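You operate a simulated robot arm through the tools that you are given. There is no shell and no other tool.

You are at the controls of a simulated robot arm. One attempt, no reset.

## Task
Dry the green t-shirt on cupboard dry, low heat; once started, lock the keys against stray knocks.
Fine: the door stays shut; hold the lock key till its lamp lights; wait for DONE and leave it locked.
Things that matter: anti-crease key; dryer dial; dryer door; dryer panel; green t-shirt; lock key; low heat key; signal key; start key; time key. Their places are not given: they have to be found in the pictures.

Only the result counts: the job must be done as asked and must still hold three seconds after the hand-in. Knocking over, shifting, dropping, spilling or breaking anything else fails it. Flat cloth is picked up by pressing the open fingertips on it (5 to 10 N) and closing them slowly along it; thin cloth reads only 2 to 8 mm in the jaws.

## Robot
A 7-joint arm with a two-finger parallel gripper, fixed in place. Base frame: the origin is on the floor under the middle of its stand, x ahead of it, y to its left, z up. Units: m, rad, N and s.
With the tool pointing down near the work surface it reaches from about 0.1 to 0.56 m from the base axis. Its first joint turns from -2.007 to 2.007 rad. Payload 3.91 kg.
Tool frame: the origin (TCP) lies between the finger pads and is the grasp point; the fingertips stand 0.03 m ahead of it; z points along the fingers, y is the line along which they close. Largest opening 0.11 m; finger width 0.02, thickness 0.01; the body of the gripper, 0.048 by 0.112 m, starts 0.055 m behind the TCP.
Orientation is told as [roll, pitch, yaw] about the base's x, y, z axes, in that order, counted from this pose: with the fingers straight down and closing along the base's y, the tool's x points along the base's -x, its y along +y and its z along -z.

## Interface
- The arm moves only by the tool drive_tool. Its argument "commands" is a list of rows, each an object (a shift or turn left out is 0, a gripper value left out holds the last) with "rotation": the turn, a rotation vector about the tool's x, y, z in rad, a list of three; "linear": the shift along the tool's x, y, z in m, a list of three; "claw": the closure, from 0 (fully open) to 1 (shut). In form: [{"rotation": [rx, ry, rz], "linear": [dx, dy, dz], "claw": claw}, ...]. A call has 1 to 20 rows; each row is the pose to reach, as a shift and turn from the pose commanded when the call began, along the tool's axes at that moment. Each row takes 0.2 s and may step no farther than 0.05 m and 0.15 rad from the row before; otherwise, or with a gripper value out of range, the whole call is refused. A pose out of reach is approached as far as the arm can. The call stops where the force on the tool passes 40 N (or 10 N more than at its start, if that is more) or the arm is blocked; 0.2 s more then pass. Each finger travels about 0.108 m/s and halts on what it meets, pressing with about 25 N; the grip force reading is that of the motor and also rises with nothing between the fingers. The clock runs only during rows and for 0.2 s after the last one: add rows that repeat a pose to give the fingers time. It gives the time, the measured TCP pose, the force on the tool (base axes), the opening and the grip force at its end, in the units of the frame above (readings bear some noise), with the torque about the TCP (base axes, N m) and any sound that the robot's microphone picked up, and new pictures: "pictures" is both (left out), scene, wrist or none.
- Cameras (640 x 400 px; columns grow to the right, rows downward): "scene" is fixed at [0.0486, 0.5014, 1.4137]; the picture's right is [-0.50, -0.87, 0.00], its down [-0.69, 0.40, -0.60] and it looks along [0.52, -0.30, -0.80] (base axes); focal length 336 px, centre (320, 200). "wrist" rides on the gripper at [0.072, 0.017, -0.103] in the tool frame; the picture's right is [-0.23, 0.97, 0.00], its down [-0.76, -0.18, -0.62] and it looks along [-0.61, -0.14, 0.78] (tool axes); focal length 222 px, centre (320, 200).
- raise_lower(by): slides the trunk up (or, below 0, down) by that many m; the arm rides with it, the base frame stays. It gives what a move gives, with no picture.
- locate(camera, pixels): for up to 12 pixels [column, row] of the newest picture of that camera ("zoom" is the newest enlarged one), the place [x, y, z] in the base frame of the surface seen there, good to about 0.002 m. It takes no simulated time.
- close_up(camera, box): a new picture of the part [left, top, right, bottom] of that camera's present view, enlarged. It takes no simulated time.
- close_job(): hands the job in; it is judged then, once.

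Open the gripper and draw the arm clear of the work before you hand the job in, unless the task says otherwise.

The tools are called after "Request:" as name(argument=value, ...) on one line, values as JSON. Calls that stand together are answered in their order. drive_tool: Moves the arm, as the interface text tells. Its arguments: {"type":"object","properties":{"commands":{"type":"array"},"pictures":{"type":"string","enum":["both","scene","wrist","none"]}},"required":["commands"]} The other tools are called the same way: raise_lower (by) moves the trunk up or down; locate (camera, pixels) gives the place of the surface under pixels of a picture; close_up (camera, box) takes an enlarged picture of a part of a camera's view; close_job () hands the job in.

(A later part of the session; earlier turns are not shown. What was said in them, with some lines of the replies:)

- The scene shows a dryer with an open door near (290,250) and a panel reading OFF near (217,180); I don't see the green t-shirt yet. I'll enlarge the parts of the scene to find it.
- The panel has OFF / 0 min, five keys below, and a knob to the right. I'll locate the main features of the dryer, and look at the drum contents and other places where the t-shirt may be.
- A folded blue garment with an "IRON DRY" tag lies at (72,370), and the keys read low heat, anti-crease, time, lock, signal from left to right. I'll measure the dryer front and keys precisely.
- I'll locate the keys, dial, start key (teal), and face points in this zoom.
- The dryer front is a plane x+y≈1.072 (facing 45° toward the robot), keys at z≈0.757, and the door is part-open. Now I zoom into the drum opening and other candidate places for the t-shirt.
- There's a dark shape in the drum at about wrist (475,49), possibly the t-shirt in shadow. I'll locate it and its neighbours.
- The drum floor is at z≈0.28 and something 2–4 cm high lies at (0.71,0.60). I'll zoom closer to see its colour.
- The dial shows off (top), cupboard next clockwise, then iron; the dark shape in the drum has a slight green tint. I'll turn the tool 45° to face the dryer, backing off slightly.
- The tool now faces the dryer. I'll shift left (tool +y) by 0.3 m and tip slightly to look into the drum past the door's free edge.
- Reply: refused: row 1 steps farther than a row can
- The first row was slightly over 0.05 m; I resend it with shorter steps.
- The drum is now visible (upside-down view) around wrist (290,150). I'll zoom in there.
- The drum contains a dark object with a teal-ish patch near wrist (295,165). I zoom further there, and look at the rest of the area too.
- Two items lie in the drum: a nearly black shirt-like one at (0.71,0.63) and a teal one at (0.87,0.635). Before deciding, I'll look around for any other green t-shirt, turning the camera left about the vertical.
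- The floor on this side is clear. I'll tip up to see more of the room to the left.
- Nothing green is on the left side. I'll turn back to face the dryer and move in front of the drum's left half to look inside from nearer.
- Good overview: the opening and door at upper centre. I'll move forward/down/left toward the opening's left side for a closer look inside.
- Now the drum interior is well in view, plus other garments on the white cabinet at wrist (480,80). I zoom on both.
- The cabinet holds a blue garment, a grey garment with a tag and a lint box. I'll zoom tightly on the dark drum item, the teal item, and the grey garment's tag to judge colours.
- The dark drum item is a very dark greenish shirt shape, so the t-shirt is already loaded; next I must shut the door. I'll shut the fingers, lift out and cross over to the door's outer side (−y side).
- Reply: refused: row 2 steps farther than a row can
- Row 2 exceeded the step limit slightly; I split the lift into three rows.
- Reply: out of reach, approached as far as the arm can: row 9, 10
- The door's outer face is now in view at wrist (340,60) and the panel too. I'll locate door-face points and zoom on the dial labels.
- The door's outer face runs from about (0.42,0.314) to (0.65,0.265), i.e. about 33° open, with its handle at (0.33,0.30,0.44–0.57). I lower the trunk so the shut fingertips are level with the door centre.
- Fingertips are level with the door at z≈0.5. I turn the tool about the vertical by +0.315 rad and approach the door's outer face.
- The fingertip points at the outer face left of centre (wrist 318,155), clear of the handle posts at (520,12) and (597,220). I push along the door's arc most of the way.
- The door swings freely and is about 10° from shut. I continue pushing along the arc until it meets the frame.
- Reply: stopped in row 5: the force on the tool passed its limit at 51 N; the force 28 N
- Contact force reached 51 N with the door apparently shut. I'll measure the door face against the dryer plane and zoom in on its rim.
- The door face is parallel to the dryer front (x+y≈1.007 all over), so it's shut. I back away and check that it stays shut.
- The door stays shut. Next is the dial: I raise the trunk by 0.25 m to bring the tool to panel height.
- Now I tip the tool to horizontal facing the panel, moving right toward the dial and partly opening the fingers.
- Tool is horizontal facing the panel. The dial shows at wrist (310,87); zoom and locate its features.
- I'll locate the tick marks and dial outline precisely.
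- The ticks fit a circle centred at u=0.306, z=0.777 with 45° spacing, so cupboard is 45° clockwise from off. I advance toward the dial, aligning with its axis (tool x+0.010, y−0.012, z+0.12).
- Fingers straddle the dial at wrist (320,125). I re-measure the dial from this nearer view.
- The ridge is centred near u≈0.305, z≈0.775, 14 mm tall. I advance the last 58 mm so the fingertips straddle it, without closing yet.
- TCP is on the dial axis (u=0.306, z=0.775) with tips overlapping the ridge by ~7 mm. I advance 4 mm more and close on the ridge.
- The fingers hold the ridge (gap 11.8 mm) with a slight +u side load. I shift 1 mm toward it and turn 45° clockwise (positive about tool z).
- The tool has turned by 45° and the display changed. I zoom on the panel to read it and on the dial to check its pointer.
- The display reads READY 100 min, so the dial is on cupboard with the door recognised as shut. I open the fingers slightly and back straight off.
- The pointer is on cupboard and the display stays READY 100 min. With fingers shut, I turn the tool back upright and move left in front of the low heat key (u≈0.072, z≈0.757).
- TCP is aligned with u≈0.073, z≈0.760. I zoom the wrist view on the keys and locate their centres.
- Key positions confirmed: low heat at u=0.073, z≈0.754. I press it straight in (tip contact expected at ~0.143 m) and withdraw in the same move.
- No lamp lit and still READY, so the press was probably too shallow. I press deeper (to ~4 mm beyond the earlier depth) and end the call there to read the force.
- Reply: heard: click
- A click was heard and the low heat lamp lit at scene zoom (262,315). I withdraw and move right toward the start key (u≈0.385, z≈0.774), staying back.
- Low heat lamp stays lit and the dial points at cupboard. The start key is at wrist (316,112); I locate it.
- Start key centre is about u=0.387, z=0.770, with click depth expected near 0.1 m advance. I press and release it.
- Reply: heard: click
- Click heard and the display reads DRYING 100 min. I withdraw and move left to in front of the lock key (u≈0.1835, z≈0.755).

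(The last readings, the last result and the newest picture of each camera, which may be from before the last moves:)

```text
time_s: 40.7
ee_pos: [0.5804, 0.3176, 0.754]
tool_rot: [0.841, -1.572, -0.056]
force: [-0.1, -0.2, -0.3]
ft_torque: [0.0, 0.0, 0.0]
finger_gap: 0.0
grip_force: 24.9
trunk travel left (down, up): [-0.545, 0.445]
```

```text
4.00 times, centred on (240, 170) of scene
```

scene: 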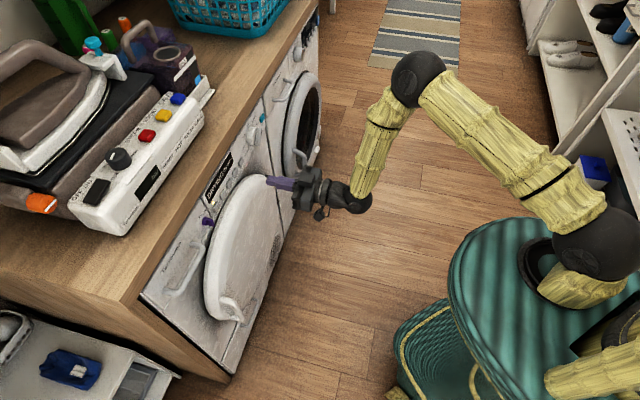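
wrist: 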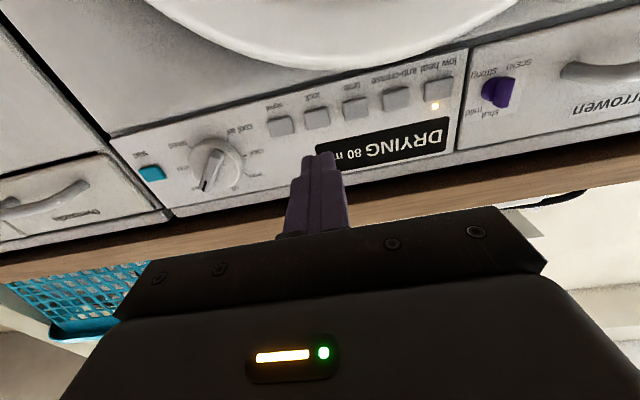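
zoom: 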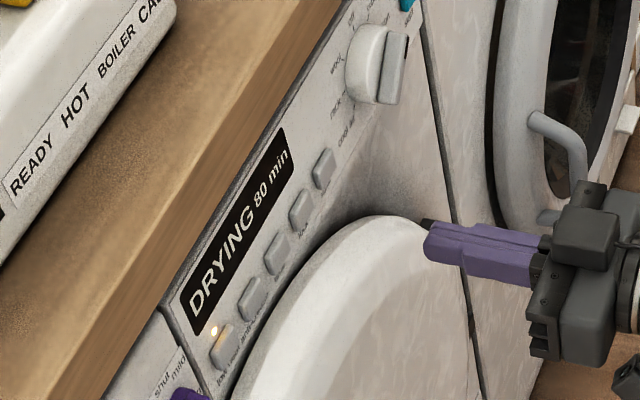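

Drying already shows 80 min (about 10 min per second), so I must lock promptly. I locate the lock key at wrist (317,118) to be exact.

Request:
locate(camera="wrist", pixels=[[317, 117], [317, 113], [317, 121], [312, 118], [322, 117], [282, 126], [355, 108]])

```text
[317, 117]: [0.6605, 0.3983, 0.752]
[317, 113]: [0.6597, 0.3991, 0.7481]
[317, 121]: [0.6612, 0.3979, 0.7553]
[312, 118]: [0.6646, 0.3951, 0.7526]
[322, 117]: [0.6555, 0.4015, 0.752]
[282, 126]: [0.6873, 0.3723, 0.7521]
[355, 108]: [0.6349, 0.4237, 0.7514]
```

Lock key centre u=0.1854, z≈0.753 matches the TCP. I press in and hold for about a second, then look at its lamp.

Request:
drive_tool(commands=[{"linear": [0, 0, 0.045], "claw": 1}, {"linear": [0, 0, 0.08], "claw": 1}, {"linear": [0, 0, 0.088], "claw": 1}, {"linear": [0, 0, 0.0915], "claw": 1}, {"linear": [0, 0, 0.0925], "claw": 1}, {"linear": [0, 0, 0.0925], "claw": 1}, {"linear": [0, 0, 0.0925], "claw": 1}, {"linear": [0, 0, 0.0925], "claw": 1}, {"linear": [0, 0, 0.0925], "claw": 1}], pictures="both")

Request:
close_up(camera="scene", box=[195, 120, 285, 220])

```text
time_s: 42.7
ee_pos: [0.6445, 0.3824, 0.7534]
tool_rot: [0.618, -1.567, 0.166]
force: [-20.9, -27.0, -11.0]
ft_torque: [-0.13, 0.02, -0.11]
finger_gap: 0.0
grip_force: 24.9
trunk travel left (down, up): [-0.545, 0.445]
heard: click
```

scene: 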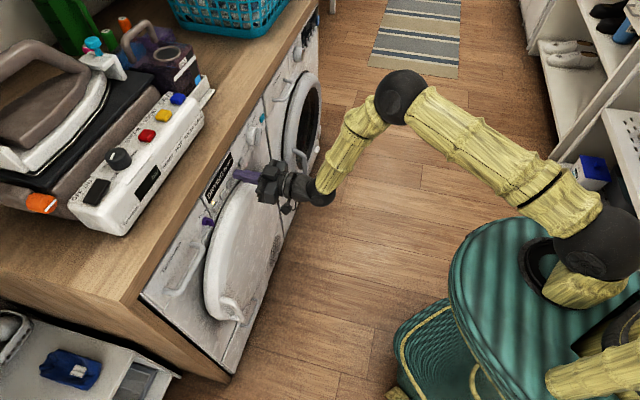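
wrist: 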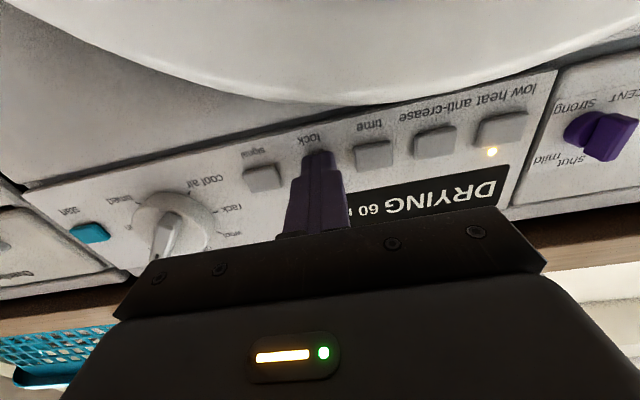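

```text
4.00 times, centred on (240, 170) of scene
```

zoom: 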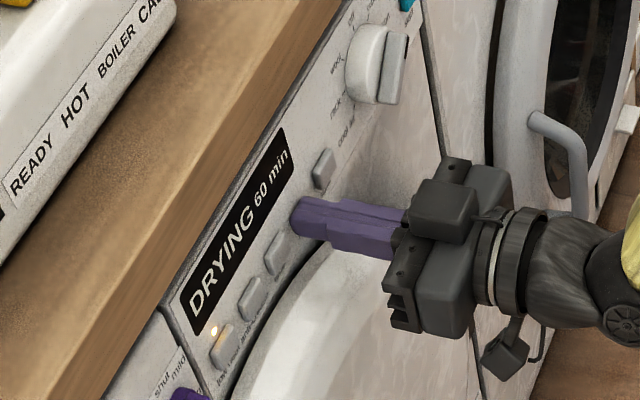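

The lock key is pressed (click, ~36 N) with 60 min left and no lamp visible yet. I ease off by under 1 mm and keep holding for another second.

Request:
drive_tool(commands=[{"linear": [0, 0, -0.0007], "claw": 1}, {"linear": [0, 0, -0.0007], "claw": 1}, {"linear": [0, 0, -0.0007], "claw": 1}, {"linear": [0, 0, -0.0007], "claw": 1}], pictures="both")

Request:
close_up(camera="scene", box=[195, 120, 285, 220])

Request:
close_up(camera="wrist", box=[240, 90, 420, 230])

```text
time_s: 43.7
ee_pos: [0.6442, 0.3842, 0.7525]
tool_rot: [1.008, -1.567, -0.224]
force: [-18.7, -26.8, -14.4]
ft_torque: [-0.12, 0.22, -0.23]
finger_gap: 0.0
grip_force: 25.1
trunk travel left (down, up): [-0.545, 0.445]
```

scene: 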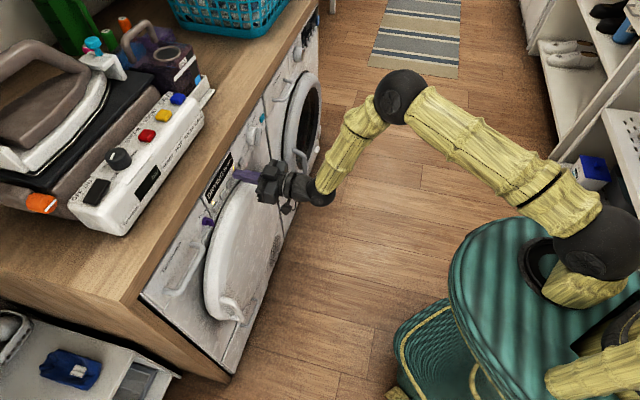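
wrist: 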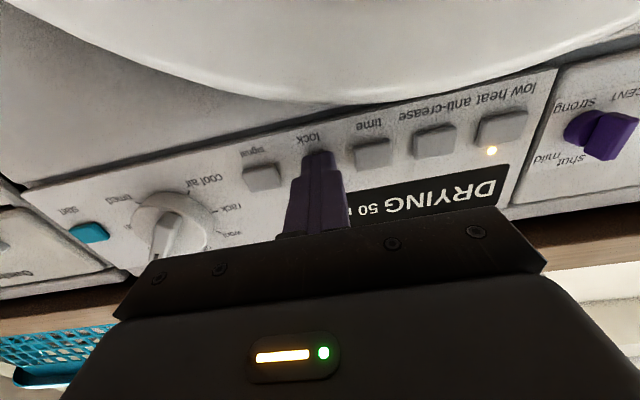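

```text
4.00 times, centred on (240, 170) of scene
```

zoom: 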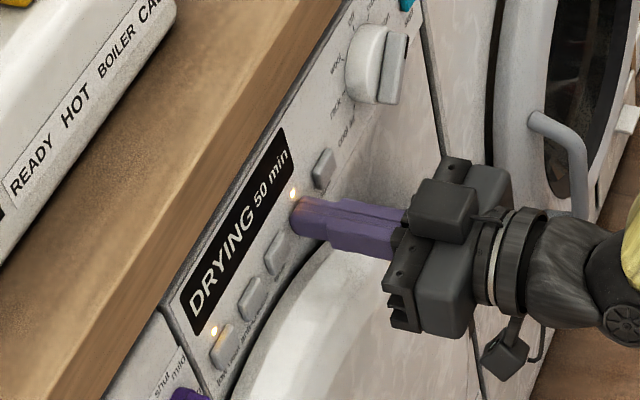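

```text
2.86 times, centred on (330, 160) of wrist
```

zoom: 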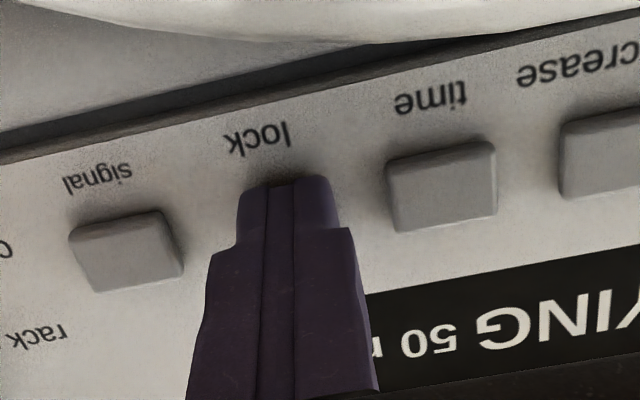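

The lock lamp is now lit (scene zoom (293,193)). I release immediately, drawing straight back.

Request:
drive_tool(commands=[{"linear": [0, 0, -0.03], "claw": 1}, {"linear": [0, 0, -0.07], "claw": 1}, {"linear": [0, 0, -0.11], "claw": 1}, {"linear": [0, 0, -0.15], "claw": 1}, {"linear": [0, 0, -0.18], "claw": 1}], pictures="both")

Request:
close_up(camera="scene", box=[195, 120, 285, 220])

```text
time_s: 44.9
ee_pos: [0.5169, 0.2587, 0.7555]
tool_rot: [2.835, -1.571, -2.049]
force: [-0.9, -0.2, -0.8]
ft_torque: [-0.02, 0.01, 0.0]
finger_gap: 0.0002
grip_force: 24.8
trunk travel left (down, up): [-0.545, 0.445]
```

scene: 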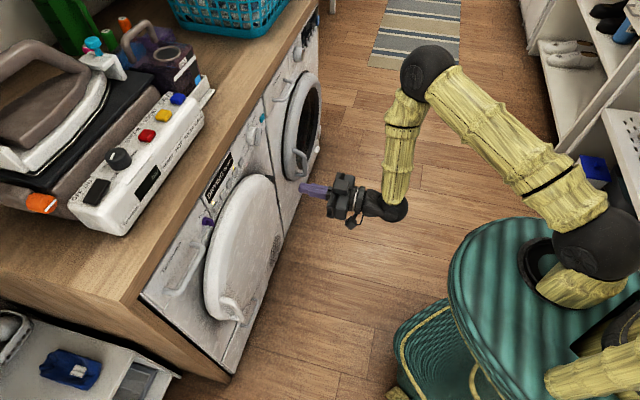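
wrist: 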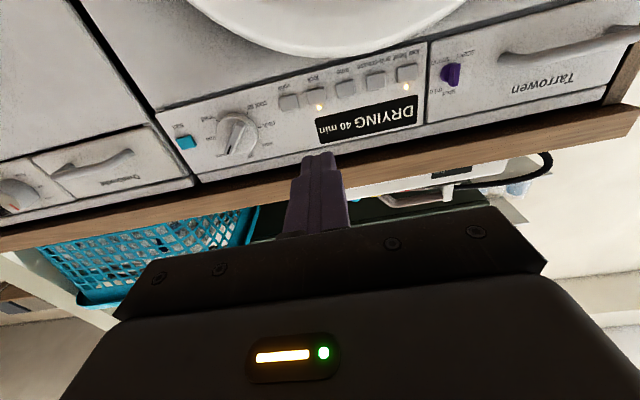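

```text
4.00 times, centred on (240, 170) of scene
```

zoom: 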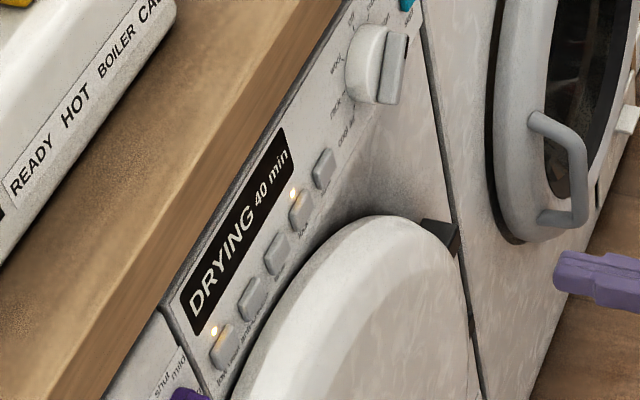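

Both low heat and lock lamps are lit, DRYING 40 min remaining. I open the gripper, back further away and wait.

Request:
drive_tool(commands=[{"linear": [0, 0, -0.03], "claw": 0.5}, {"linear": [0, 0, -0.06], "claw": 0}, {"linear": [0, 0, -0.08], "claw": 0}, {"linear": [0, 0, -0.08], "claw": 0}, {"linear": [0, 0, -0.08], "claw": 0}, {"linear": [0, 0, -0.08], "claw": 0}, {"linear": [0, 0, -0.08], "claw": 0}, {"linear": [0, 0, -0.08], "claw": 0}, {"linear": [0, 0, -0.08], "claw": 0}, {"linear": [0, 0, -0.08], "claw": 0}, {"linear": [0, 0, -0.08], "claw": 0}, {"linear": [0, 0, -0.08], "claw": 0}, {"linear": [0, 0, -0.08], "claw": 0}, {"linear": [0, 0, -0.08], "claw": 0}, {"linear": [0, 0, -0.08], "claw": 0}, {"linear": [0, 0, -0.08], "claw": 0}, {"linear": [0, 0, -0.08], "claw": 0}, {"linear": [0, 0, -0.08], "claw": 0}, {"linear": [0, 0, -0.08], "claw": 0}, {"linear": [0, 0, -0.08], "claw": 0}], pictures="both")

Request:
close_up(camera="scene", box=[195, 120, 285, 220])

```text
time_s: 49.1
ee_pos: [0.4598, 0.2033, 0.7562]
tool_rot: [1.42, -1.569, -0.632]
force: [-0.3, 0.1, 0.0]
ft_torque: [-0.03, 0.02, -0.01]
finger_gap: 0.11
grip_force: 0.0
trunk travel left (down, up): [-0.545, 0.445]
```

scene: 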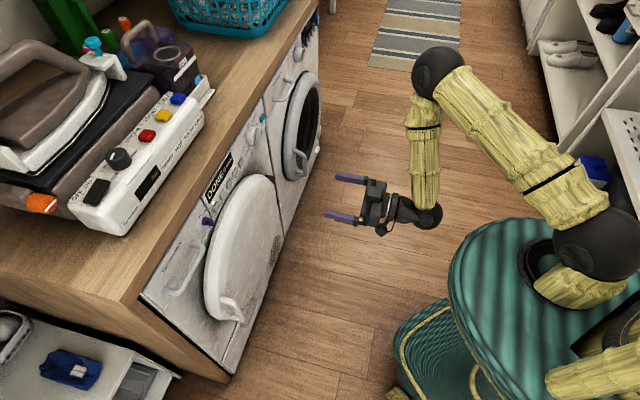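
wrist: 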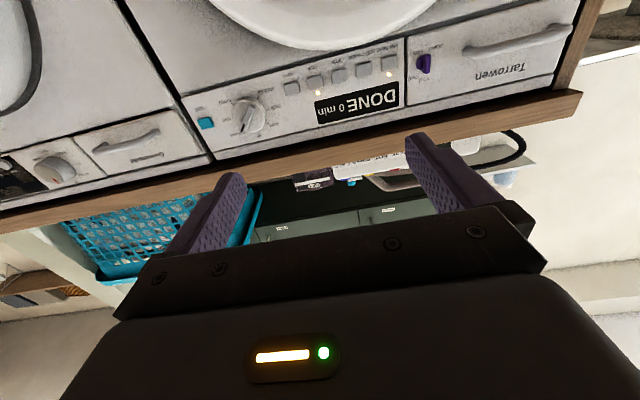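

```text
4.00 times, centred on (240, 170) of scene
```

zoom: 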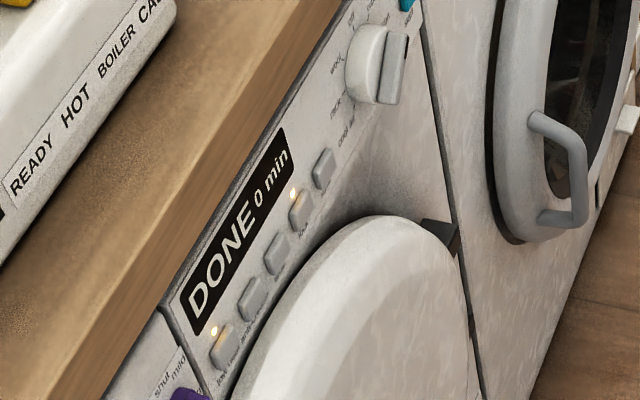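

The display reads DONE 0 min with low heat and lock lamps lit, door shut, gripper open and clear. I hand the job in.

Request:
close_job()

```text
The job is handed in.
```

The dryer ran through on cupboard dry with low heat. The display now reads DONE 0 min, the door is shut and the lock lamp is lit. I've handed the job in.

- **The t-shirt:** I found it already in the drum, so I didn't load anything. I identified it as a dark, shirt-shaped garment with a slight green tint. It was too dark in there to be completely sure of the colour. No other green t-shirt showed anywhere I looked.
- **Also in the drum:** a teal item that looks like a towel was in there too. I left it, so it was dried along with the t-shirt.
- **Steps:** I pushed the door shut and set the dial to cupboard (READY, 100 min). The low heat key needed a second, deeper press before its lamp lit. After pressing start I held the lock key until its lamp came on, with about 50 min left on the display.
- **Other keys:** I didn't press anti-crease, time or signal.
- **The arm:** it is drawn back from the dryer with the gripper open.
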